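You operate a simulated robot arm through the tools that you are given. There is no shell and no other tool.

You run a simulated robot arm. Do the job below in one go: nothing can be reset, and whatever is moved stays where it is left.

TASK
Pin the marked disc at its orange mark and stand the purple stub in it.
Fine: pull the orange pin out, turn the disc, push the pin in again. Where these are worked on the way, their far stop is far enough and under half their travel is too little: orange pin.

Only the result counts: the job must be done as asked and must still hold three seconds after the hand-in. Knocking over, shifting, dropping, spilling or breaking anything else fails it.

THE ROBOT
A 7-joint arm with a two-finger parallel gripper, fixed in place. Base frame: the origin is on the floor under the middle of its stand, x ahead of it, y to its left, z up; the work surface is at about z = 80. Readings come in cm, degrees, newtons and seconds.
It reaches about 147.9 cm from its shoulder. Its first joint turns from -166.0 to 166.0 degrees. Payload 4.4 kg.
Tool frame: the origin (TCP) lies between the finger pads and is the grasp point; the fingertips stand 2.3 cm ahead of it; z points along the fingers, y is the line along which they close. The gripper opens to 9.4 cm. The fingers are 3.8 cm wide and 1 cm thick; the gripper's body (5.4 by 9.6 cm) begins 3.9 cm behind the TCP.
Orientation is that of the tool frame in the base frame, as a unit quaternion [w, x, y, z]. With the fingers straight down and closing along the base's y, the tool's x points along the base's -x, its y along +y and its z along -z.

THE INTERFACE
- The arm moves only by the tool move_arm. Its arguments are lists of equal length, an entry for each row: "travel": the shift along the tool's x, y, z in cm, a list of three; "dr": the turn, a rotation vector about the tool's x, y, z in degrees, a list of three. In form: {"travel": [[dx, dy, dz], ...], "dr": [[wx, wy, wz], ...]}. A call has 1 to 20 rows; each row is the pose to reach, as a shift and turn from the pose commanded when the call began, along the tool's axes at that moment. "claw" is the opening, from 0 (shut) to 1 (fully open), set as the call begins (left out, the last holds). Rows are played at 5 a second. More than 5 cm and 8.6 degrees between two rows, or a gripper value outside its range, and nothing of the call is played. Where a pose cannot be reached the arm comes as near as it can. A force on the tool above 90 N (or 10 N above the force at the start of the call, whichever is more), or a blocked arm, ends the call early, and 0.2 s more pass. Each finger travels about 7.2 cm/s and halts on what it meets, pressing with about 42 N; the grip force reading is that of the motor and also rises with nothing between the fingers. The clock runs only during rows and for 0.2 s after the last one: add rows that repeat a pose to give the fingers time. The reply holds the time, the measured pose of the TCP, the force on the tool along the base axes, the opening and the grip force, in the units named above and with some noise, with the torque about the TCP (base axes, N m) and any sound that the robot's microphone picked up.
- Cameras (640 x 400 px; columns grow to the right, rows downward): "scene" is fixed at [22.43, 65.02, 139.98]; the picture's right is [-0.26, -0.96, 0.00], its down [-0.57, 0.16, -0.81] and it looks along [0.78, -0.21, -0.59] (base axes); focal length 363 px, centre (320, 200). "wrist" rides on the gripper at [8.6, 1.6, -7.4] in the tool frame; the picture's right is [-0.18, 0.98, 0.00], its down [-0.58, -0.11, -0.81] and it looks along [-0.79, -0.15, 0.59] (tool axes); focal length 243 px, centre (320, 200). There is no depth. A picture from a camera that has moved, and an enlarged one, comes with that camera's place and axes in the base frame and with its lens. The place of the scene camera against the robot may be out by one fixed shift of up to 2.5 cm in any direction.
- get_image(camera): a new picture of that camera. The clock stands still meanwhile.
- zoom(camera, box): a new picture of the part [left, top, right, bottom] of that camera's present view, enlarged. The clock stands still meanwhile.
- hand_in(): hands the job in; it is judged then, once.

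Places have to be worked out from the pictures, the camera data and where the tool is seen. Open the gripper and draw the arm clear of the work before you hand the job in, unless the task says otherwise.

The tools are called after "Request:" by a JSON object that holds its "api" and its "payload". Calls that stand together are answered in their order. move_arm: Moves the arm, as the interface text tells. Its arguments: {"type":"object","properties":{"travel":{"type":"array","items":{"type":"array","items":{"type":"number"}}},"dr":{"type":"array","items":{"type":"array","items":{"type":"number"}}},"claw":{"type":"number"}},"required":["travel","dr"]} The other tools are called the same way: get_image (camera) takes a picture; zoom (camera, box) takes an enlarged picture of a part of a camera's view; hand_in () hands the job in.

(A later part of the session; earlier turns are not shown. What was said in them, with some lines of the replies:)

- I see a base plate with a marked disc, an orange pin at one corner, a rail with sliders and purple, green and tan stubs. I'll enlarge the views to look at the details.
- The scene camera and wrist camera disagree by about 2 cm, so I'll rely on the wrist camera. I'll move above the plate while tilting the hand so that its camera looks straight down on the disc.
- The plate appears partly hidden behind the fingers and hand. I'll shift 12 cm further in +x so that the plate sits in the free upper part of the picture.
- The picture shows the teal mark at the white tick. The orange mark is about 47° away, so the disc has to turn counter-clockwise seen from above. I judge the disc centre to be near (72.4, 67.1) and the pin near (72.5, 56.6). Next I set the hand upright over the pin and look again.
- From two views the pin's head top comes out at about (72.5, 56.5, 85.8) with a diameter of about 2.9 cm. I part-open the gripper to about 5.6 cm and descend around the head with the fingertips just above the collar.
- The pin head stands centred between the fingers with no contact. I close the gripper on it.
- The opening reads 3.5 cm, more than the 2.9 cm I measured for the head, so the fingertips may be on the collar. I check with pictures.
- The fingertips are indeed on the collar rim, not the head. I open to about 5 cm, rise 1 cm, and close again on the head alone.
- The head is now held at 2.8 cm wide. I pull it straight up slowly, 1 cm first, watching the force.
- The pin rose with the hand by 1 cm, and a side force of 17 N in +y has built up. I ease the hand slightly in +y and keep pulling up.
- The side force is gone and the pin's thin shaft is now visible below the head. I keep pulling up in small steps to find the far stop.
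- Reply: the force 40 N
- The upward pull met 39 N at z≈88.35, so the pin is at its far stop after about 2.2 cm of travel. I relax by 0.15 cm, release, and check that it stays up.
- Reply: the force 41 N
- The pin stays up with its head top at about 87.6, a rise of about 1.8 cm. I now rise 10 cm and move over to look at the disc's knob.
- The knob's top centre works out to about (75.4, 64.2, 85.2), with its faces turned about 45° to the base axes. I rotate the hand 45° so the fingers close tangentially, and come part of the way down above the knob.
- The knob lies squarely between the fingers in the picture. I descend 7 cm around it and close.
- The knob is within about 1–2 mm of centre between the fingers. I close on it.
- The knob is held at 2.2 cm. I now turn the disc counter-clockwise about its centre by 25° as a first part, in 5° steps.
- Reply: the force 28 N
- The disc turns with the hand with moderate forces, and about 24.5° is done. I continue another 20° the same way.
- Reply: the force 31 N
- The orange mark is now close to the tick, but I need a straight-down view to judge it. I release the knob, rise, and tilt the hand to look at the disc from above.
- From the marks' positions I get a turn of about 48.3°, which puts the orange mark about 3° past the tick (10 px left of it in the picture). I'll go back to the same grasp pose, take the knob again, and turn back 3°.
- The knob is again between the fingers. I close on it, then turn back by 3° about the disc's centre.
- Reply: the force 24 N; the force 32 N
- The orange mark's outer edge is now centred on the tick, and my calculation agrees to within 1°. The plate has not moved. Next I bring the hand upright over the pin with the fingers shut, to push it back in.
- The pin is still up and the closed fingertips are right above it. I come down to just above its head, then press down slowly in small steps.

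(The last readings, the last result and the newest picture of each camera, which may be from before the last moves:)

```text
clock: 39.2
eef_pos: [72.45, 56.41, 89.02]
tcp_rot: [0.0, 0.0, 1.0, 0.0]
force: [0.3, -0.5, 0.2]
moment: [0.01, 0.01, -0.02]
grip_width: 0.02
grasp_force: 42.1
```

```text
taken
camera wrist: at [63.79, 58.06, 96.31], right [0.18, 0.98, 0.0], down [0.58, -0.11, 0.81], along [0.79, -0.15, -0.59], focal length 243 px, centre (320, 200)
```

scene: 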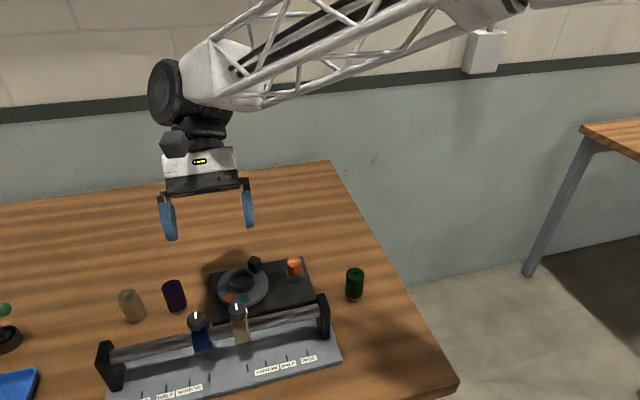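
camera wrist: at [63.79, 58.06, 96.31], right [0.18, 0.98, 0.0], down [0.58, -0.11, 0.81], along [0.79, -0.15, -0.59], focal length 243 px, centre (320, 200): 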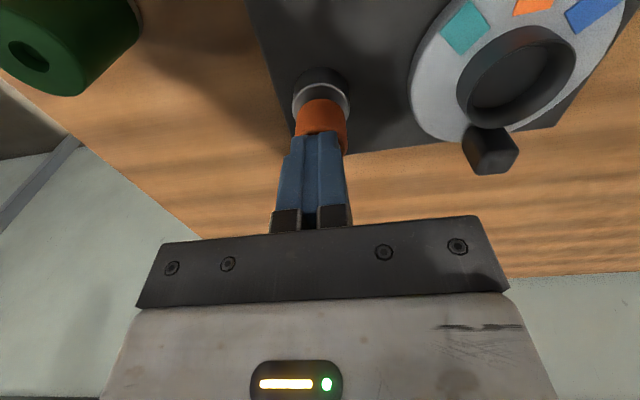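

The pin has moved down with no notable force, and the fingertips are at about 86.7. I keep pressing until it bottoms, near 85.8.

Request:
{"api": "move_arm", "payload": {"travel": [[0, 0, 0.15], [0, 0, 0.3], [0, 0, 0.45], [0, 0, 0.6], [0, 0, 0.75], [0, 0, 0.9], [0, 0, 0.9]], "dr": [[0, 0, 0], [0, 0, 0], [0, 0, 0], [0, 0, 0], [0, 0, 0], [0, 0, 0], [0, 0, 0]]}}

Request:
{"api": "zoom", "payload": {"camera": "wrist", "box": [220, 40, 420, 165]}}

```text
clock: 40.8
eef_pos: [72.43, 56.4, 88.22]
tcp_rot: [0.001, 0.001, 1.0, 0.001]
force: [-6.7, -9.2, 28.0]
moment: [-0.22, 0.12, -0.01]
grip_width: 0.01
grasp_force: 42.0
```

```text
3.20 times, centred on (320, 102) of wrist
camera zoom: at [63.79, 58.03, 95.6], right [0.18, 0.98, 0.0], down [0.58, -0.11, 0.81], along [0.79, -0.15, -0.59], focal length 776 px, centre (320, 512)
```

zoom: 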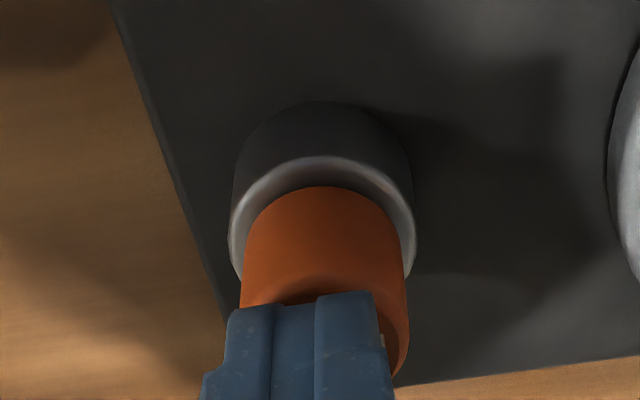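

At z≈88.2 the push met 28 N, so the pin seems to be home. I press 0.15 cm more to make sure, then check the force.

Request:
{"api": "move_arm", "payload": {"travel": [[0, 0, 0.07], [0, 0, 0.15], [0, 0, 0.15]], "dr": [[0, 0, 0], [0, 0, 0], [0, 0, 0]]}}

Request:
{"api": "move_arm", "payload": {"travel": [[0, 0, -1], [0, 0, -4], [0, 0, -8.5], [0, 0, -8.5]], "dr": [[0, 0, 0], [0, 0, 0], [0, 0, 0], [0, 0, 0]]}}

Request:
{"api": "zoom", "payload": {"camera": "wrist", "box": [220, 0, 420, 125]}}

Request:
{"api": "zoom", "payload": {"camera": "scene", "box": [190, 225, 350, 325]}}

```text
clock: 41.6
eef_pos: [72.41, 56.5, 88.26]
tcp_rot: [0.001, 0.0, 1.0, 0.001]
force: [-20.7, -19.3, 65.9]
moment: [-0.38, 0.45, -0.06]
grip_width: 0.0
grasp_force: 41.9
```

```text
clock: 42.6
eef_pos: [72.49, 56.42, 96.3]
tcp_rot: [0.0, 0.0, 1.0, 0.001]
force: [-0.1, 0.0, 0.9]
moment: [0.0, 0.01, 0.03]
grip_width: 0.0
grasp_force: 42.3
```

```text
3.20 times, centred on (320, 62) of wrist
camera zoom: at [63.79, 57.95, 103.69], right [0.18, 0.98, 0.0], down [0.58, -0.11, 0.81], along [0.79, -0.15, -0.59], focal length 776 px, centre (320, 640)
```

zoom: 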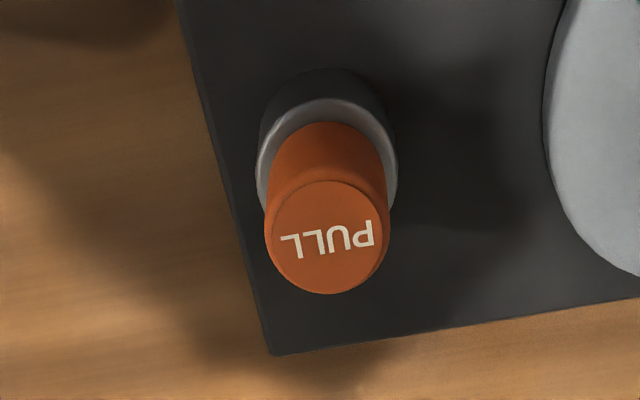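

```text
4.00 times, centred on (270, 275) of scene
camera zoom: at [22.43, 65.02, 139.98], right [-0.26, -0.96, 0.0], down [-0.57, 0.16, -0.81], along [0.78, -0.21, -0.59], focal length 1451 px, centre (520, -100)
```

zoom: 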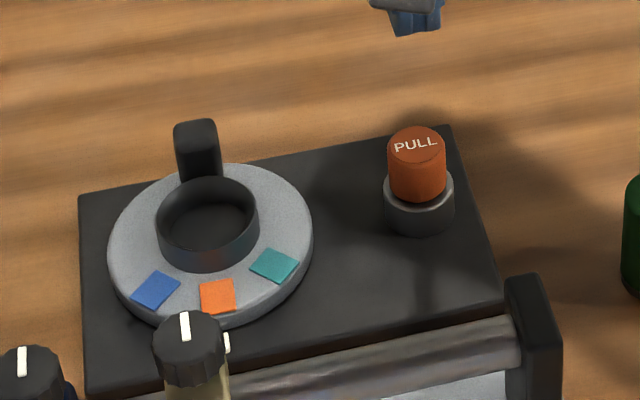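

The pin head is back at its starting height (66 N met at the stop), the orange mark sits at the tick, and the plate is unmoved. Now for the purple stub, whose top I estimate at (72.0, 79.4, 86.2). I fly above it at a safe height with the gripper opened and look.

Request:
{"api": "move_arm", "payload": {"travel": [[0.08, 2, -3.7], [0.16, 6, -3.7], [0.25, 10.5, -3.7], [0.33, 15, -3.7], [0.42, 19.3, -3.7], [0.5, 23, -3.7], [0.5, 23, -3.7]], "dr": [[0, 0, 0], [0, 0, 0], [0, 0, 0], [0, 0, 0], [0, 0, 0], [0, 0, 0], [0, 0, 0]], "claw": 0.65}}

Request:
{"api": "get_image", "payload": {"camera": "wrist"}}

Request:
{"api": "zoom", "payload": {"camera": "wrist", "box": [220, 0, 420, 125]}}

Request:
{"api": "zoom", "payload": {"camera": "scene", "box": [110, 250, 270, 350]}}

```text
clock: 44.2
eef_pos: [71.88, 79.52, 100.22]
tcp_rot: [-0.001, 0.0, 1.0, -0.001]
force: [0.2, -0.8, -1.0]
moment: [0.01, 0.0, 0.0]
grip_width: 6.09
grasp_force: 0.0
```

```text
taken
camera wrist: at [63.25, 81.15, 107.49], right [0.18, 0.98, 0.0], down [0.58, -0.11, 0.81], along [0.79, -0.15, -0.59], focal length 243 px, centre (320, 200)
```

wrist: 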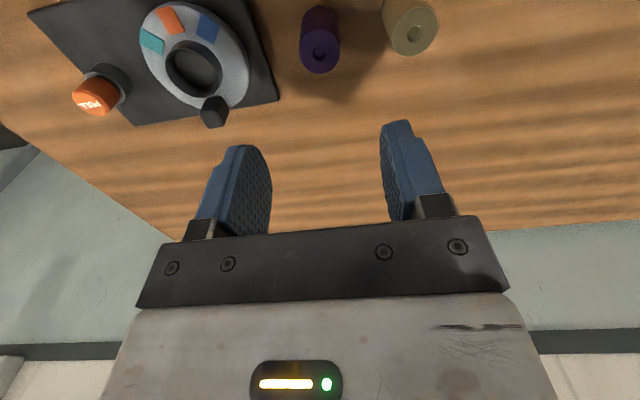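

```text
3.20 times, centred on (320, 62) of wrist
camera zoom: at [63.25, 81.15, 107.49], right [0.18, 0.98, 0.0], down [0.58, -0.11, 0.81], along [0.79, -0.15, -0.59], focal length 776 px, centre (320, 640)
```

zoom: 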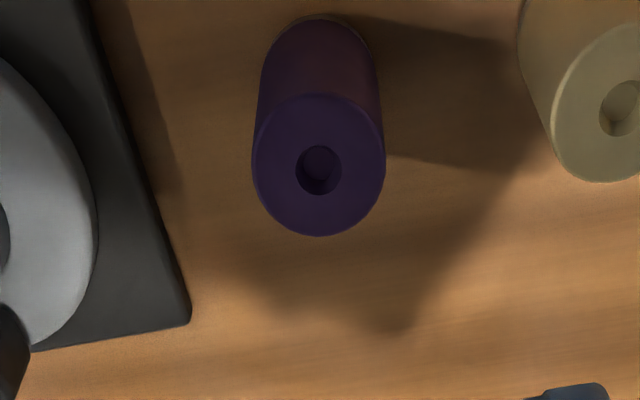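

```text
4.00 times, centred on (190, 300) of scene
camera zoom: at [22.43, 65.02, 139.98], right [-0.26, -0.96, 0.0], down [-0.57, 0.16, -0.81], along [0.78, -0.21, -0.59], focal length 1451 px, centre (840, -200)
```

zoom: 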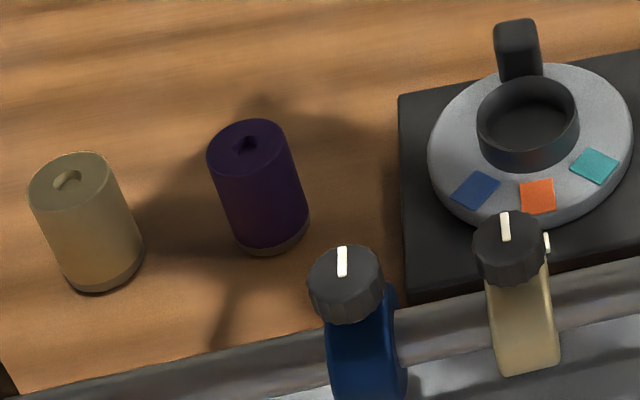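

The purple stub stands upright at about (71.9, 79.5) with its top at about 86.0 and a diameter of about 3.4 cm, so it should fit the socket of about 4 cm. I descend around it, keeping clear of the tan stub at y≈86.8.

Request:
{"api": "move_arm", "payload": {"travel": [[0, 0, 4], [0, 0, 8], [0, 0, 11.5], [0, 0, 14], [0, 0, 15.6], [0, 0, 15.6]], "dr": [[0, 0, 0], [0, 0, 0], [0, 0, 0], [0, 0, 0], [0, 0, 0], [0, 0, 0]], "claw": 0.57}}

Request:
{"api": "get_image", "payload": {"camera": "wrist"}}

Request:
{"api": "zoom", "payload": {"camera": "scene", "box": [110, 230, 270, 330]}}

```text
clock: 45.6
eef_pos: [71.85, 79.4, 84.61]
tcp_rot: [0.0, 0.0, 1.0, 0.001]
force: [-0.2, 0.3, -0.4]
moment: [0.0, 0.03, -0.03]
grip_width: 5.36
grasp_force: 0.1
```

```text
taken
camera wrist: at [63.25, 81.04, 91.87], right [0.18, 0.98, 0.0], down [0.58, -0.11, 0.81], along [0.79, -0.15, -0.59], focal length 243 px, centre (320, 200)
```

wrist: 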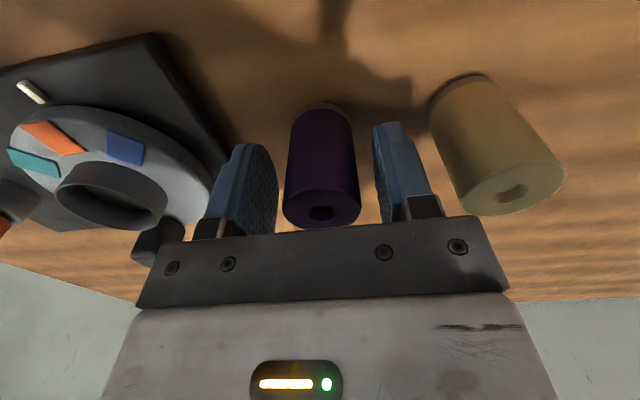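

```text
4.00 times, centred on (190, 280) of scene
camera zoom: at [22.43, 65.02, 139.98], right [-0.26, -0.96, 0.0], down [-0.57, 0.16, -0.81], along [0.78, -0.21, -0.59], focal length 1451 px, centre (840, -120)
```

zoom: 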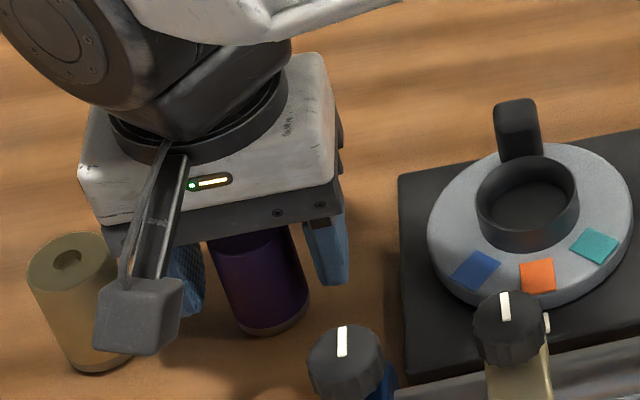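

The stub stands centred between the fingers. I close on it gently in place.

Request:
{"api": "move_arm", "payload": {"travel": [[0, 0, 0], [0, 0, 0], [0, 0, 0], [0, 0, 0]], "dr": [[0, 0, 0], [0, 0, 0], [0, 0, 0], [0, 0, 0]], "claw": 0}}

Request:
{"api": "zoom", "payload": {"camera": "wrist", "box": [220, 100, 420, 225]}}

```text
clock: 46.6
eef_pos: [71.98, 79.42, 84.49]
tcp_rot: [0.0, 0.0, 1.0, -0.001]
force: [-0.5, 1.4, -0.2]
moment: [0.0, -0.02, -0.01]
grip_width: 3.54
grasp_force: 42.1
```

```text
3.20 times, centred on (320, 162) of wrist
camera zoom: at [63.25, 81.04, 91.89], right [0.18, 0.98, 0.0], down [0.58, -0.11, 0.81], along [0.79, -0.15, -0.59], focal length 776 px, centre (320, 320)
```

zoom: 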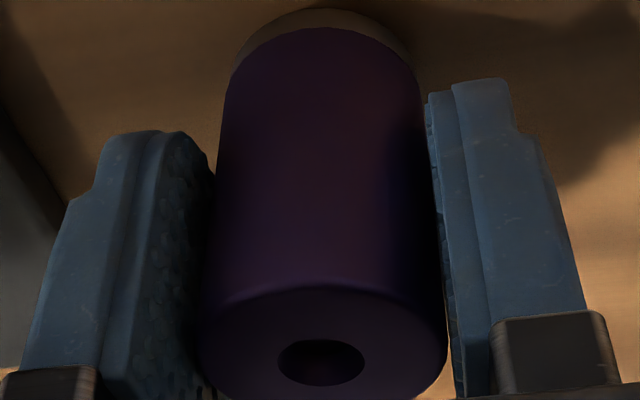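

The stub is gripped at 3.5 cm. I lift it 8 cm, then carry it over to above the socket at about (72.4, 67.0).

Request:
{"api": "move_arm", "payload": {"travel": [[0, 0, -1], [0, 0, -4.5], [0, 0, -8], [-0.1, -3.1, -8], [-0.2, -6.2, -8], [-0.32, -9.3, -8], [-0.45, -12.4, -8], [-0.45, -12.4, -8]], "dr": [[0, 0, 0], [0, 0, 0], [0, 0, 0], [0, 0, 0], [0, 0, 0], [0, 0, 0], [0, 0, 0], [0, 0, 0]]}}

Request:
{"api": "get_image", "payload": {"camera": "wrist"}}

Request:
{"api": "zoom", "payload": {"camera": "wrist", "box": [220, 20, 420, 145]}}

Request:
{"api": "zoom", "payload": {"camera": "scene", "box": [190, 215, 310, 290]}}

```text
clock: 48.4
eef_pos: [72.41, 67.08, 92.6]
tcp_rot: [0.0, 0.0, 1.0, -0.001]
force: [-0.1, -0.5, -4.5]
moment: [0.0, 0.0, 0.01]
grip_width: 3.53
grasp_force: 41.7
```

```text
taken
camera wrist: at [63.7, 68.59, 99.95], right [0.18, 0.98, 0.0], down [0.58, -0.11, 0.81], along [0.79, -0.15, -0.59], focal length 243 px, centre (320, 200)
```

wrist: 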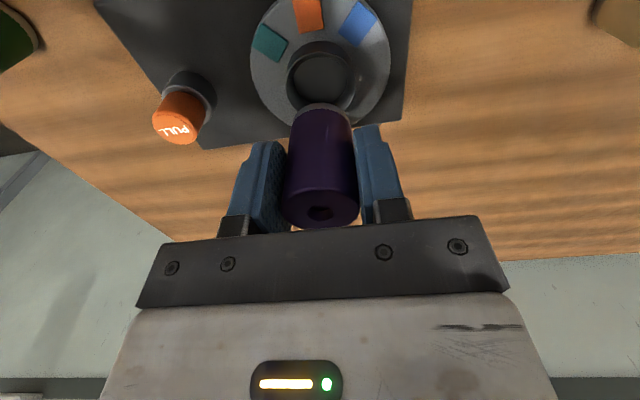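

```text
3.20 times, centred on (320, 82) of wrist
camera zoom: at [63.7, 68.59, 99.95], right [0.18, 0.98, 0.0], down [0.58, -0.11, 0.81], along [0.79, -0.15, -0.59], focal length 776 px, centre (320, 576)
```

zoom: 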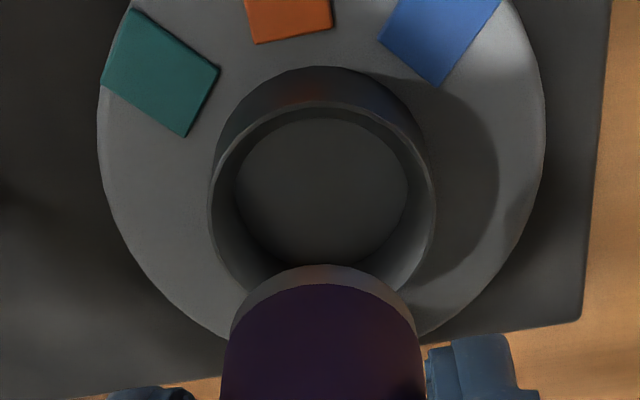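

```text
5.33 times, centred on (250, 252) of scene
camera zoom: at [22.43, 65.02, 139.98], right [-0.26, -0.96, 0.0], down [-0.57, 0.16, -0.81], along [0.78, -0.21, -0.59], focal length 1934 px, centre (693, -80)
```

zoom: 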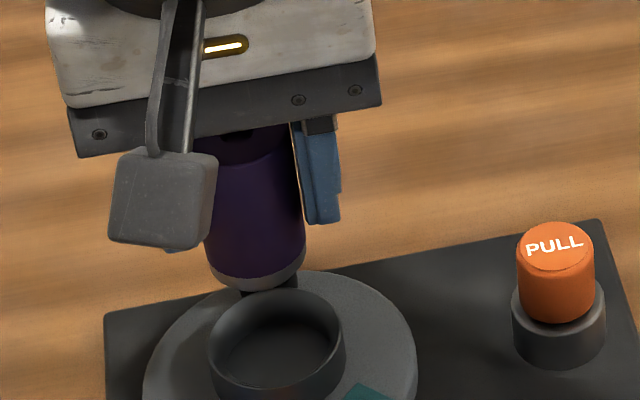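

The stub hangs over the socket, and its sideways alignment in the wrist picture is within 1 mm. I lower it 3 cm to just above the rim and check again before inserting.

Request:
{"api": "move_arm", "payload": {"travel": [[0, 0, 1.5], [0, 0, 2.5], [0, 0, 3.0], [0, 0, 3.0]], "dr": [[0, 0, 0], [0, 0, 0], [0, 0, 0], [0, 0, 0]]}}

Request:
{"api": "zoom", "payload": {"camera": "wrist", "box": [220, 50, 420, 175]}}

Request:
{"api": "zoom", "payload": {"camera": "scene", "box": [190, 225, 310, 300]}}

```text
clock: 49.4
eef_pos: [72.36, 67.05, 89.58]
tcp_rot: [0.0, 0.0, 1.0, 0.0]
force: [0.4, 0.3, -4.1]
moment: [0.0, 0.02, -0.02]
grip_width: 3.51
grasp_force: 41.9
```

```text
3.20 times, centred on (320, 112) of wrist
camera zoom: at [63.74, 68.62, 96.88], right [0.18, 0.98, 0.0], down [0.58, -0.11, 0.81], along [0.79, -0.15, -0.59], focal length 776 px, centre (320, 480)
```

zoom: 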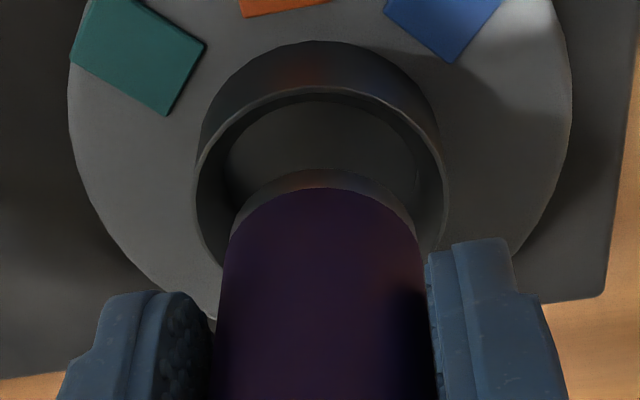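

```text
5.33 times, centred on (250, 262) of scene
camera zoom: at [22.43, 65.02, 139.98], right [-0.26, -0.96, 0.0], down [-0.57, 0.16, -0.81], along [0.78, -0.21, -0.59], focal length 1934 px, centre (693, -133)
```

zoom: 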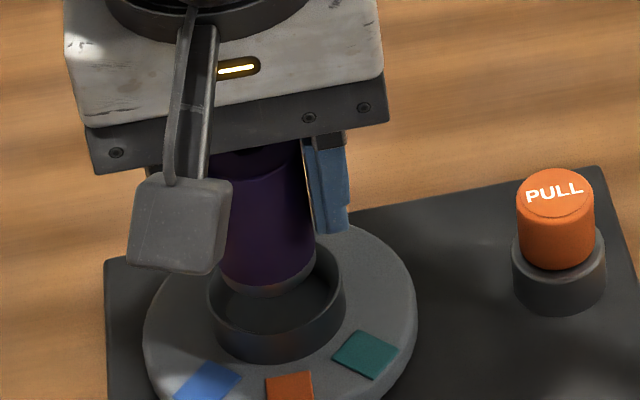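

The alignment looks good. But with the present low grip the fingertips would meet the rim about 1 cm before the stub reaches the socket floor. I'll set the stub back on its old spot and take it nearer the top.

Request:
{"api": "move_arm", "payload": {"travel": [[0, 0, -2.5], [0, 0, -5], [0.11, 3.1, -5], [0.22, 6.2, -5], [0.33, 9.3, -5], [0.45, 12.4, -5], [0.45, 12.4, -5]], "dr": [[0, 0, 0], [0, 0, 0], [0, 0, 0], [0, 0, 0], [0, 0, 0], [0, 0, 0], [0, 0, 0]]}}

Request:
{"api": "move_arm", "payload": {"travel": [[0, 0, 4], [0, 0, 7], [0, 0, 9], [0, 0, 9.6], [0, 0, 9.8], [0, 0, 9.95], [0, 0, 9.95]], "dr": [[0, 0, 0], [0, 0, 0], [0, 0, 0], [0, 0, 0], [0, 0, 0], [0, 0, 0], [0, 0, 0]]}}

Request:
{"api": "zoom", "payload": {"camera": "scene", "box": [110, 230, 270, 330]}}

```text
clock: 51.0
eef_pos: [71.89, 79.54, 94.42]
tcp_rot: [0.0, 0.0, 1.0, 0.0]
force: [0.0, -0.5, -3.4]
moment: [-0.01, 0.05, 0.03]
grip_width: 3.54
grasp_force: 41.5
```

```text
clock: 52.6
eef_pos: [71.91, 79.55, 84.5]
tcp_rot: [0.0, 0.0, 1.0, 0.0]
force: [0.2, 0.5, -3.0]
moment: [-0.02, -0.02, 0.01]
grip_width: 3.49
grasp_force: 42.5
```

```text
4.00 times, centred on (190, 280) of scene
camera zoom: at [22.43, 65.02, 139.98], right [-0.26, -0.96, 0.0], down [-0.57, 0.16, -0.81], along [0.78, -0.21, -0.59], focal length 1451 px, centre (840, -120)
```

zoom: 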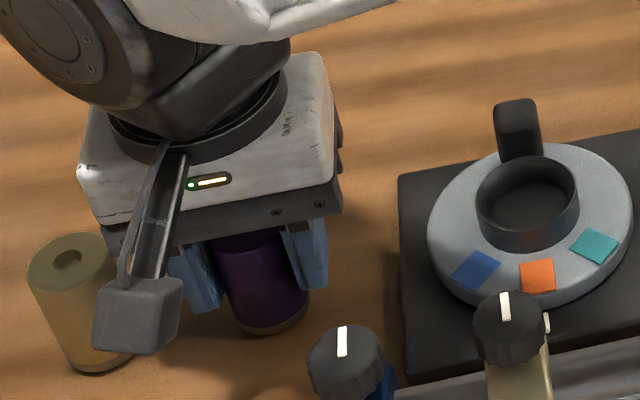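

The force still shows nearly the whole stub weight, so it hangs a hair above the table. I lower in half-millimetre steps until it rests.

Request:
{"api": "move_arm", "payload": {"travel": [[0, 0, 0.05], [0, 0, 0.08], [0, 0, 0.08]], "dr": [[0, 0, 0], [0, 0, 0], [0, 0, 0]]}}

```text
clock: 53.4
eef_pos: [72.0, 79.51, 84.5]
tcp_rot: [0.001, -0.001, 1.0, 0.0]
force: [-0.9, -0.7, 0.5]
moment: [-0.05, 0.09, -0.02]
grip_width: 3.55
grasp_force: 42.0
```

The stub now rests on the table. I open, rise 1.9 cm, and close again near the top of the stub.

Request:
{"api": "move_arm", "payload": {"travel": [[0, 0, 0], [0, 0, 0], [0, 0, -1.0], [0, 0, -1.9], [0, 0, -1.9]], "dr": [[0, 0, 0], [0, 0, 0], [0, 0, 0], [0, 0, 0], [0, 0, 0]], "claw": 0.57}}

Request:
{"api": "zoom", "payload": {"camera": "wrist", "box": [220, 80, 420, 205]}}

Request:
{"api": "move_arm", "payload": {"travel": [[0, 0, 0], [0, 0, 0], [0, 0, 0], [0, 0, 0]], "dr": [[0, 0, 0], [0, 0, 0], [0, 0, 0], [0, 0, 0]], "claw": 0}}

Request:
{"api": "zoom", "payload": {"camera": "wrist", "box": [220, 80, 420, 205]}}

```text
clock: 54.6
eef_pos: [71.92, 79.39, 86.36]
tcp_rot: [0.0, -0.001, 1.0, 0.0]
force: [0.5, 0.1, 0.0]
moment: [0.01, -0.01, -0.01]
grip_width: 5.35
grasp_force: 0.1
```

```text
3.20 times, centred on (320, 142) of wrist
camera zoom: at [63.28, 81.02, 93.75], right [0.18, 0.98, 0.0], down [0.58, -0.11, 0.81], along [0.79, -0.15, -0.59], focal length 776 px, centre (320, 384)
```

zoom: 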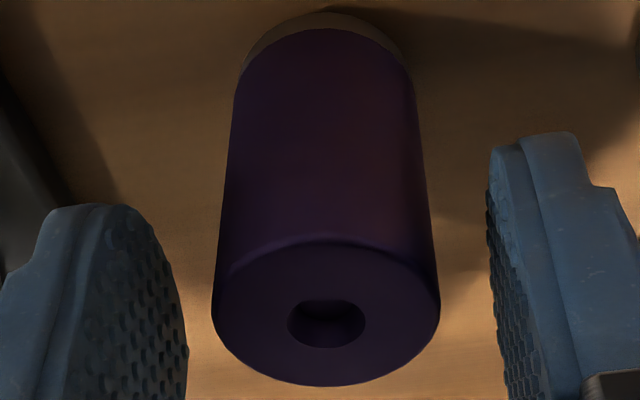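

```text
clock: 55.6
eef_pos: [71.93, 79.44, 86.34]
tcp_rot: [0.0, 0.0, 1.0, 0.001]
force: [-1.2, 1.4, 2.5]
moment: [0.01, -0.02, 0.03]
grip_width: 3.55
grasp_force: 42.1
```

```text
3.20 times, centred on (320, 142) of wrist
camera zoom: at [63.28, 81.03, 93.76], right [0.18, 0.98, 0.0], down [0.58, -0.11, 0.81], along [0.79, -0.15, -0.59], focal length 776 px, centre (320, 384)
```

zoom: 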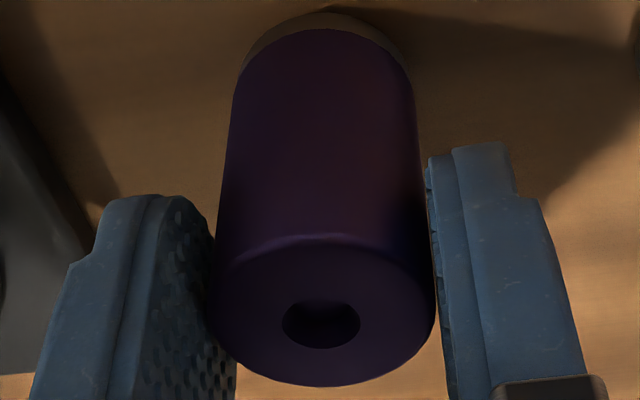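

The stub is now held by its top 2 cm. I lift it and carry it back over the socket, then come down to just above the rim.

Request:
{"api": "move_arm", "payload": {"travel": [[0, 0, -1], [0, 0, -4], [0, 0, -7], [-0.12, -3.1, -7], [-0.25, -6.2, -7], [-0.38, -9.3, -7], [-0.5, -12.42, -7], [-0.5, -12.42, -7]], "dr": [[0, 0, 0], [0, 0, 0], [0, 0, 0], [0, 0, 0], [0, 0, 0], [0, 0, 0], [0, 0, 0], [0, 0, 0]]}}

Request:
{"api": "move_arm", "payload": {"travel": [[0, 0, 1], [0, 0, 1.8], [0, 0, 2.2], [0, 0, 2.2]], "dr": [[0, 0, 0], [0, 0, 0], [0, 0, 0], [0, 0, 0]]}}

Request:
{"api": "zoom", "payload": {"camera": "wrist", "box": [220, 40, 420, 165]}}

Request:
{"api": "zoom", "payload": {"camera": "scene", "box": [190, 225, 310, 300]}}

```text
clock: 57.4
eef_pos: [72.42, 67.03, 93.45]
tcp_rot: [0.001, 0.0, 1.0, 0.0]
force: [0.1, 0.3, -3.6]
moment: [0.0, 0.01, 0.01]
grip_width: 3.54
grasp_force: 42.3
```

```text
clock: 58.4
eef_pos: [72.48, 67.08, 91.18]
tcp_rot: [0.0, 0.0, 1.0, 0.0]
force: [-1.1, 0.3, -4.3]
moment: [0.04, 0.02, -0.02]
grip_width: 3.55
grasp_force: 41.7
```

```text
3.20 times, centred on (320, 102) of wrist
camera zoom: at [63.77, 68.58, 98.51], right [0.18, 0.98, 0.0], down [0.58, -0.11, 0.81], along [0.79, -0.15, -0.59], focal length 776 px, centre (320, 512)
```

zoom: 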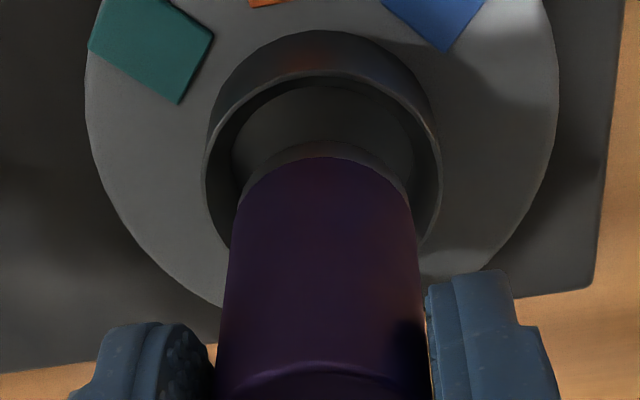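

```text
5.33 times, centred on (250, 262) of scene
camera zoom: at [22.43, 65.02, 139.98], right [-0.26, -0.96, 0.0], down [-0.57, 0.16, -0.81], along [0.78, -0.21, -0.59], focal length 1934 px, centre (693, -133)
```

zoom: 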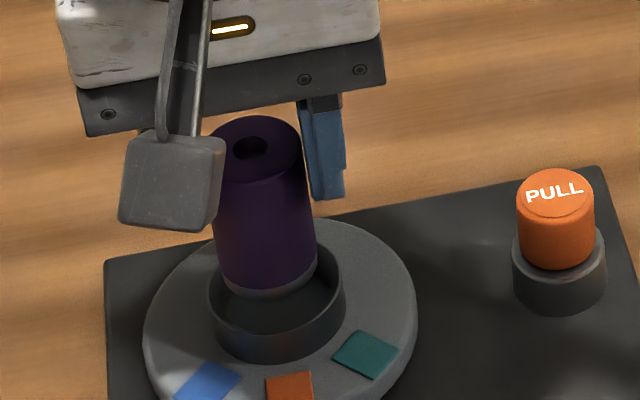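

The stub is just above the rim. The scene view hints that it sits 1–2 mm too far in +y, so I zoom in more to refine before inserting.

Request:
{"api": "zoom", "payload": {"camera": "scene", "box": [220, 260, 268, 290]}}

Request:
{"api": "zoom", "payload": {"camera": "wrist", "box": [272, 40, 368, 100]}}

```text
13.33 times, centred on (244, 275) of scene
camera zoom: at [22.43, 65.02, 139.98], right [-0.26, -0.96, 0.0], down [-0.57, 0.16, -0.81], along [0.78, -0.21, -0.59], focal length 4836 px, centre (1333, -800)
```

zoom: 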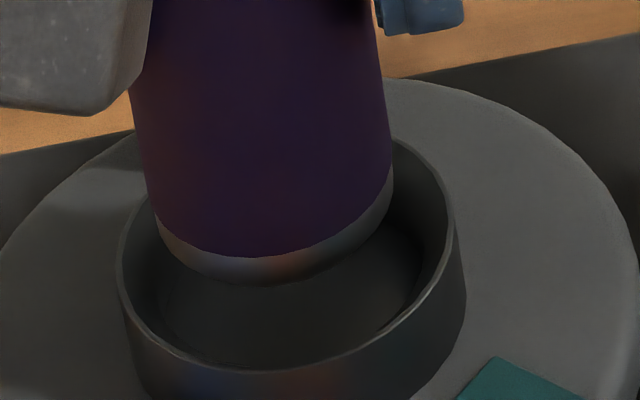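

```text
6.67 times, centred on (320, 70) of wrist
camera zoom: at [63.77, 68.58, 98.51], right [0.18, 0.98, 0.0], down [0.58, -0.11, 0.81], along [0.79, -0.15, -0.59], focal length 1618 px, centre (320, 1067)
```

zoom: 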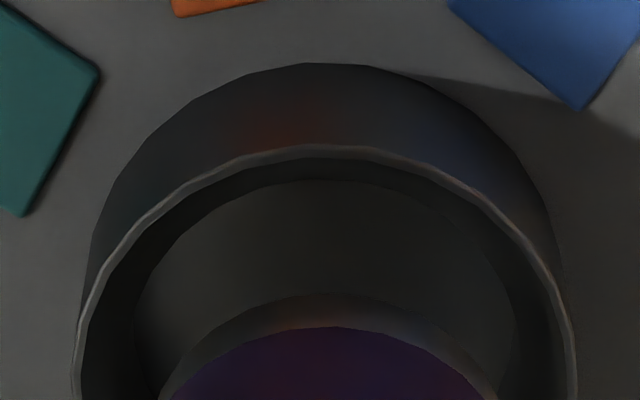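

The rim opening (radius about 2.3 cm) is wider than the floor, so it leads the stub in, and the stub lies well inside it in both views. I shift 0.05 cm in −y and lower slowly by 1.3 cm, watching the forces.

Request:
{"api": "move_arm", "payload": {"travel": [[0, -0.05, 0.1], [0, -0.05, 0.3], [0, -0.05, 0.5], [0, -0.05, 0.7], [0, -0.05, 0.9], [0, -0.05, 1.1], [0, -0.05, 1.3], [0, -0.05, 1.3]], "dr": [[0, 0, 0], [0, 0, 0], [0, 0, 0], [0, 0, 0], [0, 0, 0], [0, 0, 0], [0, 0, 0], [0, 0, 0]]}}

Request:
{"api": "zoom", "payload": {"camera": "scene", "box": [220, 260, 268, 290]}}

Request:
{"api": "zoom", "payload": {"camera": "wrist", "box": [256, 45, 384, 125]}}

```text
clock: 60.2
eef_pos: [72.43, 66.86, 89.9]
tcp_rot: [0.0, 0.0, 1.0, 0.0]
force: [0.3, 0.1, -4.1]
moment: [-0.03, 0.01, -0.01]
grip_width: 3.54
grasp_force: 42.1
```

```text
13.33 times, centred on (244, 275) of scene
camera zoom: at [22.43, 65.02, 139.98], right [-0.26, -0.96, 0.0], down [-0.57, 0.16, -0.81], along [0.78, -0.21, -0.59], focal length 4836 px, centre (1333, -800)
```

zoom: 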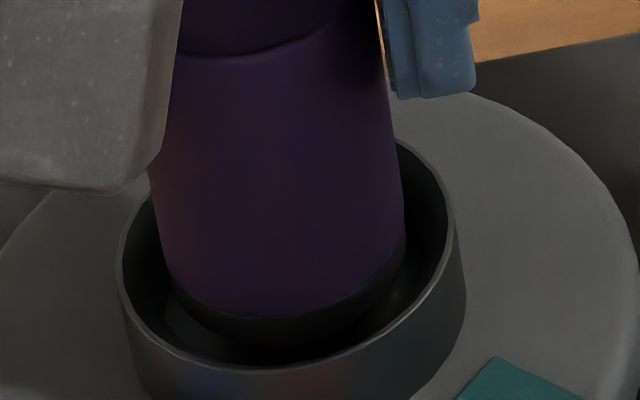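

```text
5.00 times, centred on (320, 85) of wrist
camera zoom: at [63.77, 68.54, 97.24], right [0.18, 0.98, 0.0], down [0.58, -0.11, 0.81], along [0.79, -0.15, -0.59], focal length 1213 px, centre (320, 775)
```

zoom: 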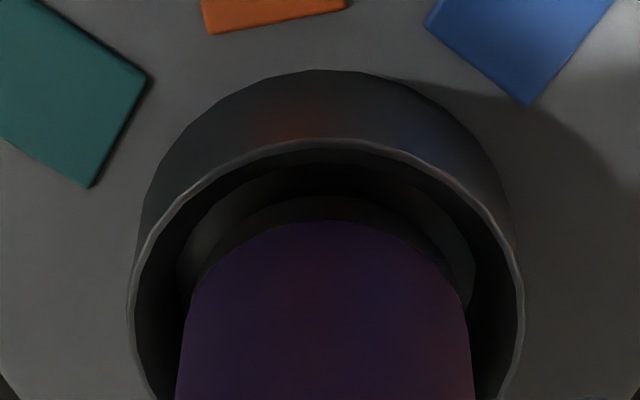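

The stub has entered the rim with no contact force and looks centred in both views. I lower on, 0.15 cm per row, watching for the floor.

Request:
{"api": "move_arm", "payload": {"travel": [[0, 0, 0.15], [0, 0, 0.3], [0, 0, 0.45], [0, 0, 0.6], [0, 0, 0.75], [0, 0, 0.9], [0, 0, 0.9]], "dr": [[0, 0, 0], [0, 0, 0], [0, 0, 0], [0, 0, 0], [0, 0, 0], [0, 0, 0], [0, 0, 0]]}}

Request:
{"api": "zoom", "payload": {"camera": "scene", "box": [220, 260, 268, 290]}}

Request:
{"api": "zoom", "payload": {"camera": "wrist", "box": [256, 65, 384, 145]}}

```text
clock: 61.8
eef_pos: [72.47, 66.92, 89.09]
tcp_rot: [0.0, 0.0, 1.0, -0.001]
force: [-0.5, 0.0, -2.7]
moment: [-0.01, 0.05, 0.0]
grip_width: 3.54
grasp_force: 42.1
```

```text
13.33 times, centred on (244, 275) of scene
camera zoom: at [22.43, 65.02, 139.98], right [-0.26, -0.96, 0.0], down [-0.57, 0.16, -0.81], along [0.78, -0.21, -0.59], focal length 4836 px, centre (1333, -800)
```

zoom: 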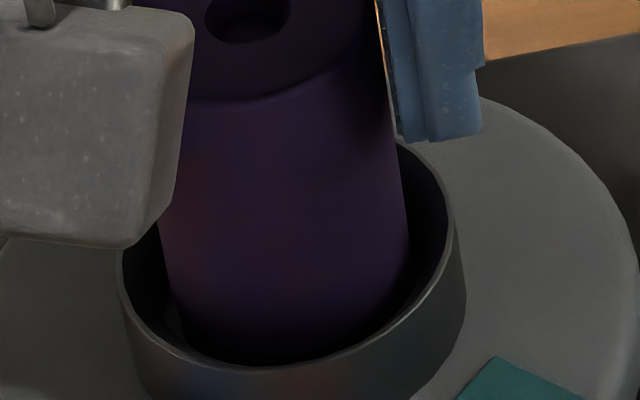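

```text
5.00 times, centred on (320, 105) of wrist
camera zoom: at [63.78, 68.55, 96.36], right [0.18, 0.98, 0.0], down [0.58, -0.11, 0.81], along [0.79, -0.15, -0.59], focal length 1213 px, centre (320, 675)
```

zoom: 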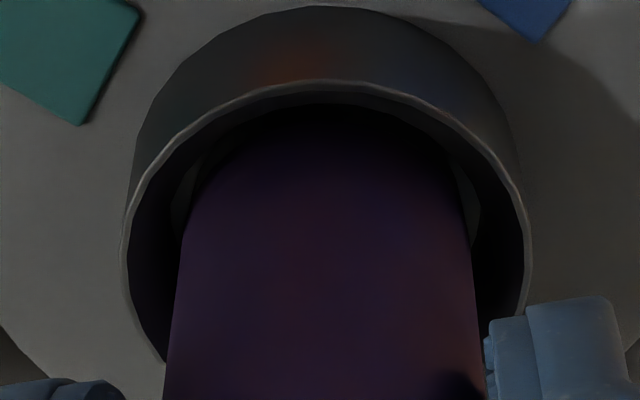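

The force on z has lightened slightly (−2.7 vs −4.1 N), so the floor may be near. I continue in finer steps.

Request:
{"api": "move_arm", "payload": {"travel": [[0, 0, 0.08], [0, 0, 0.16], [0, 0, 0.24], [0, 0, 0.24]], "dr": [[0, 0, 0], [0, 0, 0], [0, 0, 0], [0, 0, 0]]}}

```text
clock: 62.8
eef_pos: [72.37, 67.0, 89.06]
tcp_rot: [0.001, 0.001, 1.0, 0.001]
force: [-3.2, 3.6, 26.8]
moment: [-0.08, 0.31, 0.02]
grip_width: 3.53
grasp_force: 41.4
```

The stub met solid support at TCP 89.0 (27 N), with its bottom about 1.4 cm below the rim, which matches the socket floor. I ease off by 0.2 cm to unload before letting go.

Request:
{"api": "move_arm", "payload": {"travel": [[0, 0, -0.1], [0, 0, -0.18], [0, 0, -0.18]], "dr": [[0, 0, 0], [0, 0, 0], [0, 0, 0]]}}

Request:
{"api": "zoom", "payload": {"camera": "scene", "box": [208, 240, 288, 290]}}

Request:
{"api": "zoom", "payload": {"camera": "wrist", "box": [256, 65, 384, 145]}}

```text
clock: 63.6
eef_pos: [72.47, 66.94, 88.95]
tcp_rot: [0.0, 0.0, 1.0, -0.001]
force: [4.6, 9.1, 21.5]
moment: [0.22, -0.33, 0.05]
grip_width: 3.55
grasp_force: 41.9
```

```text
8.00 times, centred on (248, 265) of scene
camera zoom: at [22.43, 65.02, 139.98], right [-0.26, -0.96, 0.0], down [-0.57, 0.16, -0.81], along [0.78, -0.21, -0.59], focal length 2902 px, centre (896, -320)
```

zoom: 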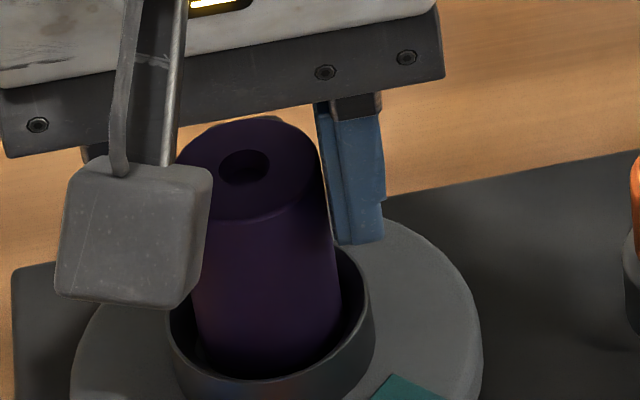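

```text
5.00 times, centred on (320, 105) of wrist
camera zoom: at [63.8, 68.55, 96.33], right [0.18, 0.98, 0.0], down [0.58, -0.11, 0.81], along [0.79, -0.15, -0.59], focal length 1213 px, centre (320, 675)
```

zoom: 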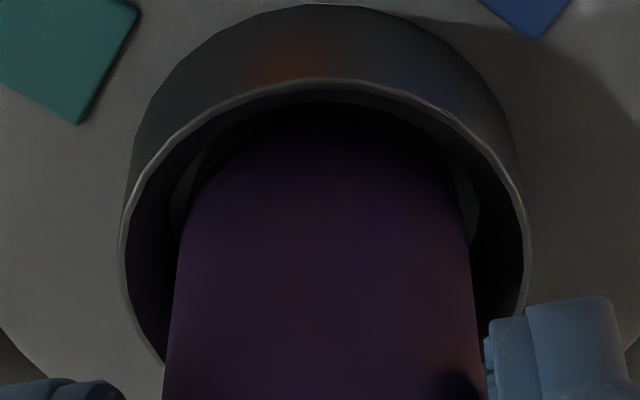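

A residual 20 N remains after easing. I raise slightly more to unload, and then check the force again.

Request:
{"api": "move_arm", "payload": {"travel": [[0, 0, -0.05], [0, 0, -0.1], [0, 0, -0.1]], "dr": [[0, 0, 0], [0, 0, 0], [0, 0, 0]]}}

```text
clock: 64.4
eef_pos: [72.45, 66.83, 89.0]
tcp_rot: [-0.001, 0.0, 1.0, 0.0]
force: [6.5, -0.5, 12.2]
moment: [-0.19, -0.44, 0.04]
grip_width: 3.53
grasp_force: 41.4
```

The load is down to 12 N. One more small lift of 0.08 cm, then I release by opening the fingers.

Request:
{"api": "move_arm", "payload": {"travel": [[0, 0, -0.08], [0, 0, -0.08]], "dr": [[0, 0, 0], [0, 0, 0]]}}

Request:
{"api": "move_arm", "payload": {"travel": [[0, 0, 0], [0, 0, 0], [0, 0, 0], [0, 0, 0]], "dr": [[0, 0, 0], [0, 0, 0], [0, 0, 0], [0, 0, 0]], "claw": 0.55}}

Request:
{"api": "zoom", "payload": {"camera": "scene", "box": [208, 240, 288, 290]}}

Request:
{"api": "zoom", "payload": {"camera": "wrist", "box": [240, 65, 400, 165]}}

```text
clock: 65.0
eef_pos: [72.36, 67.01, 89.08]
tcp_rot: [-0.001, -0.001, 1.0, -0.001]
force: [-0.1, -1.3, -1.7]
moment: [-0.09, -0.1, 0.0]
grip_width: 3.53
grasp_force: 42.0
```

```text
clock: 66.0
eef_pos: [72.34, 66.94, 89.08]
tcp_rot: [0.0, 0.0, 1.0, 0.001]
force: [0.6, 0.7, -0.5]
moment: [0.0, -0.01, -0.01]
grip_width: 5.16
grasp_force: 0.1
```

```text
8.00 times, centred on (248, 265) of scene
camera zoom: at [22.43, 65.02, 139.98], right [-0.26, -0.96, 0.0], down [-0.57, 0.16, -0.81], along [0.78, -0.21, -0.59], focal length 2902 px, centre (896, -320)
```

zoom: 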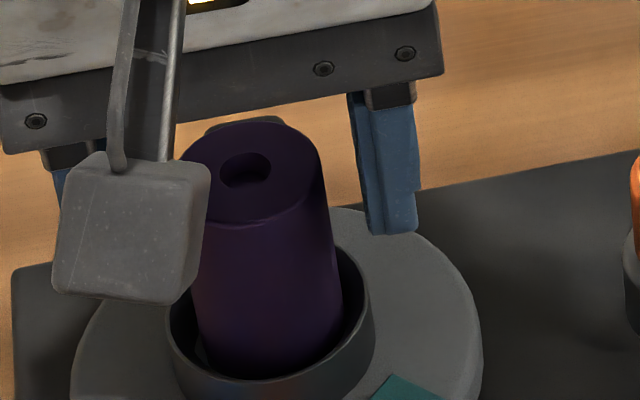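

```text
4.00 times, centred on (320, 115) of wrist
camera zoom: at [63.78, 68.57, 96.47], right [0.18, 0.98, 0.0], down [0.58, -0.11, 0.81], along [0.79, -0.15, -0.59], focal length 970 px, centre (320, 540)
```

zoom: 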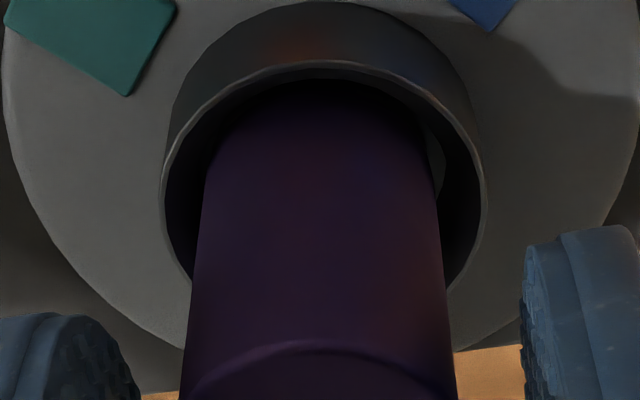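

The stub has settled about 1–2 mm into the socket and stands free. I raise the hand straight up 12 cm and inspect.

Request:
{"api": "move_arm", "payload": {"travel": [[0, 0, -1], [0, 0, -3], [0, 0, -6], [0, 0, -9], [0, 0, -12], [0, 0, -12]], "dr": [[0, 0, 0], [0, 0, 0], [0, 0, 0], [0, 0, 0], [0, 0, 0], [0, 0, 0]]}}

Request:
{"api": "get_image", "payload": {"camera": "scene"}}

Request:
{"api": "zoom", "payload": {"camera": "scene", "box": [190, 225, 350, 325]}}

Request:
{"api": "zoom", "payload": {"camera": "wrist", "box": [220, 0, 420, 125]}}

```text
clock: 67.4
eef_pos: [72.46, 66.91, 101.05]
tcp_rot: [0.001, 0.001, 1.0, 0.0]
force: [-0.7, 0.2, 0.0]
moment: [0.01, 0.03, 0.0]
grip_width: 5.18
grasp_force: 0.1
```

```text
taken
```

scene: 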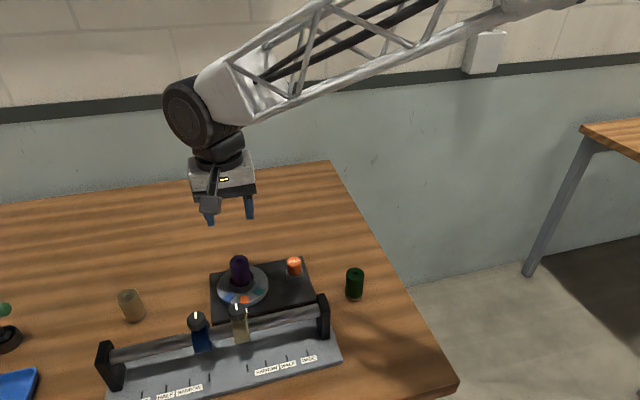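

```text
4.00 times, centred on (270, 275) of scene
camera zoom: at [22.43, 65.02, 139.98], right [-0.26, -0.96, 0.0], down [-0.57, 0.16, -0.81], along [0.78, -0.21, -0.59], focal length 1451 px, centre (520, -100)
```

zoom: 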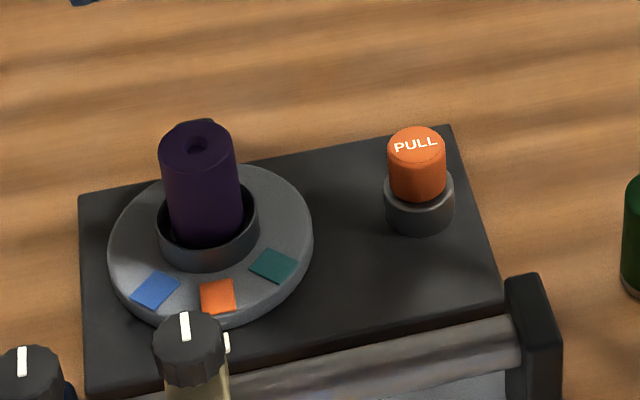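

```text
3.20 times, centred on (320, 62) of wrist
camera zoom: at [63.79, 68.54, 108.44], right [0.18, 0.98, 0.0], down [0.58, -0.11, 0.81], along [0.79, -0.15, -0.59], focal length 776 px, centre (320, 640)
```

zoom: 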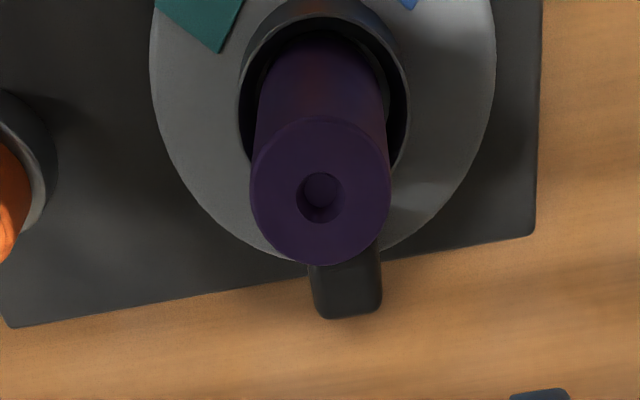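

The stub stands in the socket with its top at about 88.3. I zoom in closely to check that it is upright and fully seated.

Request:
{"api": "zoom", "payload": {"camera": "scene", "box": [212, 248, 276, 288]}}

Request:
{"api": "zoom", "payload": {"camera": "wrist", "box": [272, 0, 368, 60]}}

```text
10.00 times, centred on (244, 268) of scene
camera zoom: at [22.43, 65.02, 139.98], right [-0.26, -0.96, 0.0], down [-0.57, 0.16, -0.81], along [0.78, -0.21, -0.59], focal length 3627 px, centre (1080, -480)
```

zoom: 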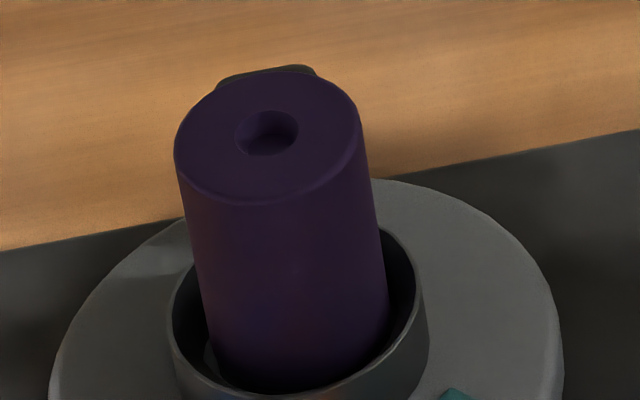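

```text
6.67 times, centred on (320, 30) of wrist
camera zoom: at [63.79, 68.54, 108.44], right [0.18, 0.98, 0.0], down [0.58, -0.11, 0.81], along [0.79, -0.15, -0.59], focal length 1618 px, centre (320, 1333)
```

zoom: 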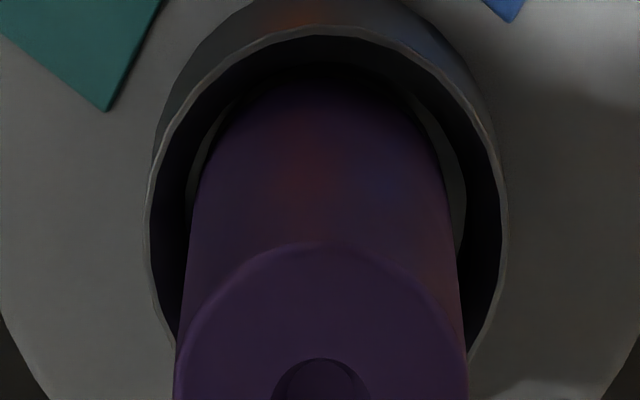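

The stub's edges converge just as vertical edges should, and the geometry puts its bottom on the socket floor, so it is upright and seated. I now open the gripper fully, draw the arm up and away, and take a last look.

Request:
{"api": "move_arm", "payload": {"travel": [[0, 0, -4], [2.5, -3.75, -6], [5, -7.5, -8], [7.5, -11.25, -8], [10, -15, -8], [12.5, -18.5, -8], [12.5, -18.5, -8]], "dr": [[0, 0, 0], [0, 0, 0], [0, 0, 0], [0, 0, 0], [0, 0, 0], [0, 0, 0], [0, 0, 0]], "claw": 1}}

Request:
{"api": "zoom", "payload": {"camera": "scene", "box": [190, 225, 350, 325]}}

Request:
{"api": "get_image", "payload": {"camera": "wrist"}}

Request:
{"api": "get_image", "payload": {"camera": "scene"}}

```text
clock: 69.0
eef_pos: [60.08, 48.47, 109.03]
tcp_rot: [0.0, 0.0, 1.0, 0.0]
force: [0.1, 0.9, 0.2]
moment: [0.0, 0.0, 0.01]
grip_width: 9.42
grasp_force: 0.1
```

```text
4.00 times, centred on (270, 275) of scene
camera zoom: at [22.43, 65.02, 139.98], right [-0.26, -0.96, 0.0], down [-0.57, 0.16, -0.81], along [0.78, -0.21, -0.59], focal length 1451 px, centre (520, -100)
```

zoom: 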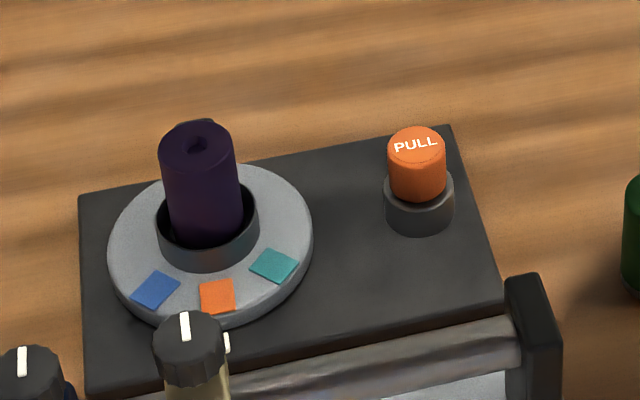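

```text
taken
camera wrist: at [51.43, 50.13, 116.39], right [0.18, 0.98, 0.0], down [0.58, -0.11, 0.81], along [0.79, -0.15, -0.59], focal length 243 px, centre (320, 200)
```

wrist: 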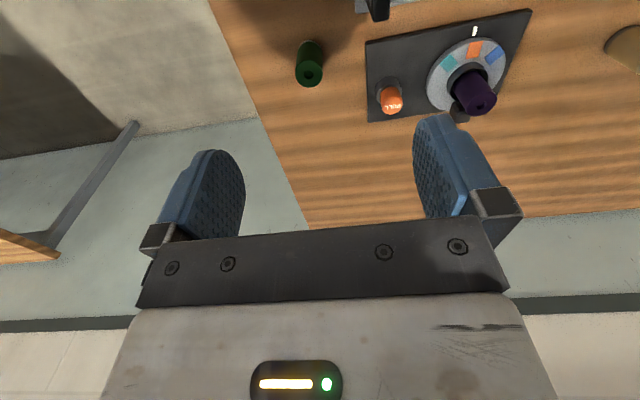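

```text
taken
```

scene: 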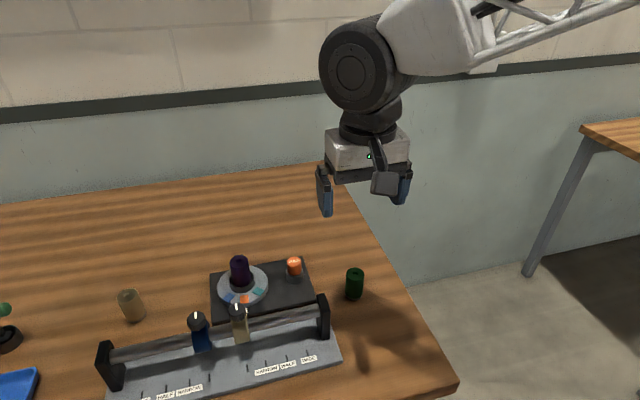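

Everything looks in place and nothing else has moved. One last enlarged check of the orange mark against the tick.

Request:
{"api": "zoom", "payload": {"camera": "wrist", "box": [410, 10, 538, 90]}}

```text
5.00 times, centred on (474, 50) of wrist
camera zoom: at [51.43, 50.13, 116.39], right [0.18, 0.98, 0.0], down [0.58, -0.11, 0.81], along [0.79, -0.15, -0.59], focal length 1213 px, centre (-450, 950)
```

zoom: 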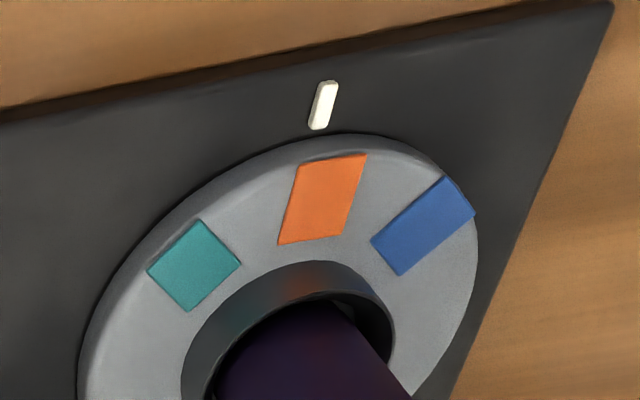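

The orange mark lines up with the tick to within about 1°. The pin is fully in, the purple stub stands in the socket, and the arm is clear with the gripper open, so I hand in the job.

Request:
{"api": "hand_in", "payload": {}}

```text
The job is handed in.
```

The disc is pinned at its orange mark and the purple stub is standing in its socket. The job has been handed in, but no verdict came back.

- **Pin out:** I pulled the orange pin up to its far stop (about 1.8 cm) and it stayed up while I turned the disc. My first grip caught the collar by mistake; I let go and gripped the head instead, and nothing moved.
- **Disc:** I turned it about 46° counter-clockwise. I went about 3° too far at first and turned it back. The orange mark now lines up with the white tick to within about 1°.
- **Pin in:** I pushed the pin back down until it stopped hard (66 N). Its head is at the same height as at the start.
- **Stub:** It stands upright on the socket floor, as checked in the close-up pictures. My first grip was too low, so I set it back on its old spot and took it nearer the top before inserting it.

In the last pictures nothing else looked moved. The gripper is fully open and the arm is clear of the work.
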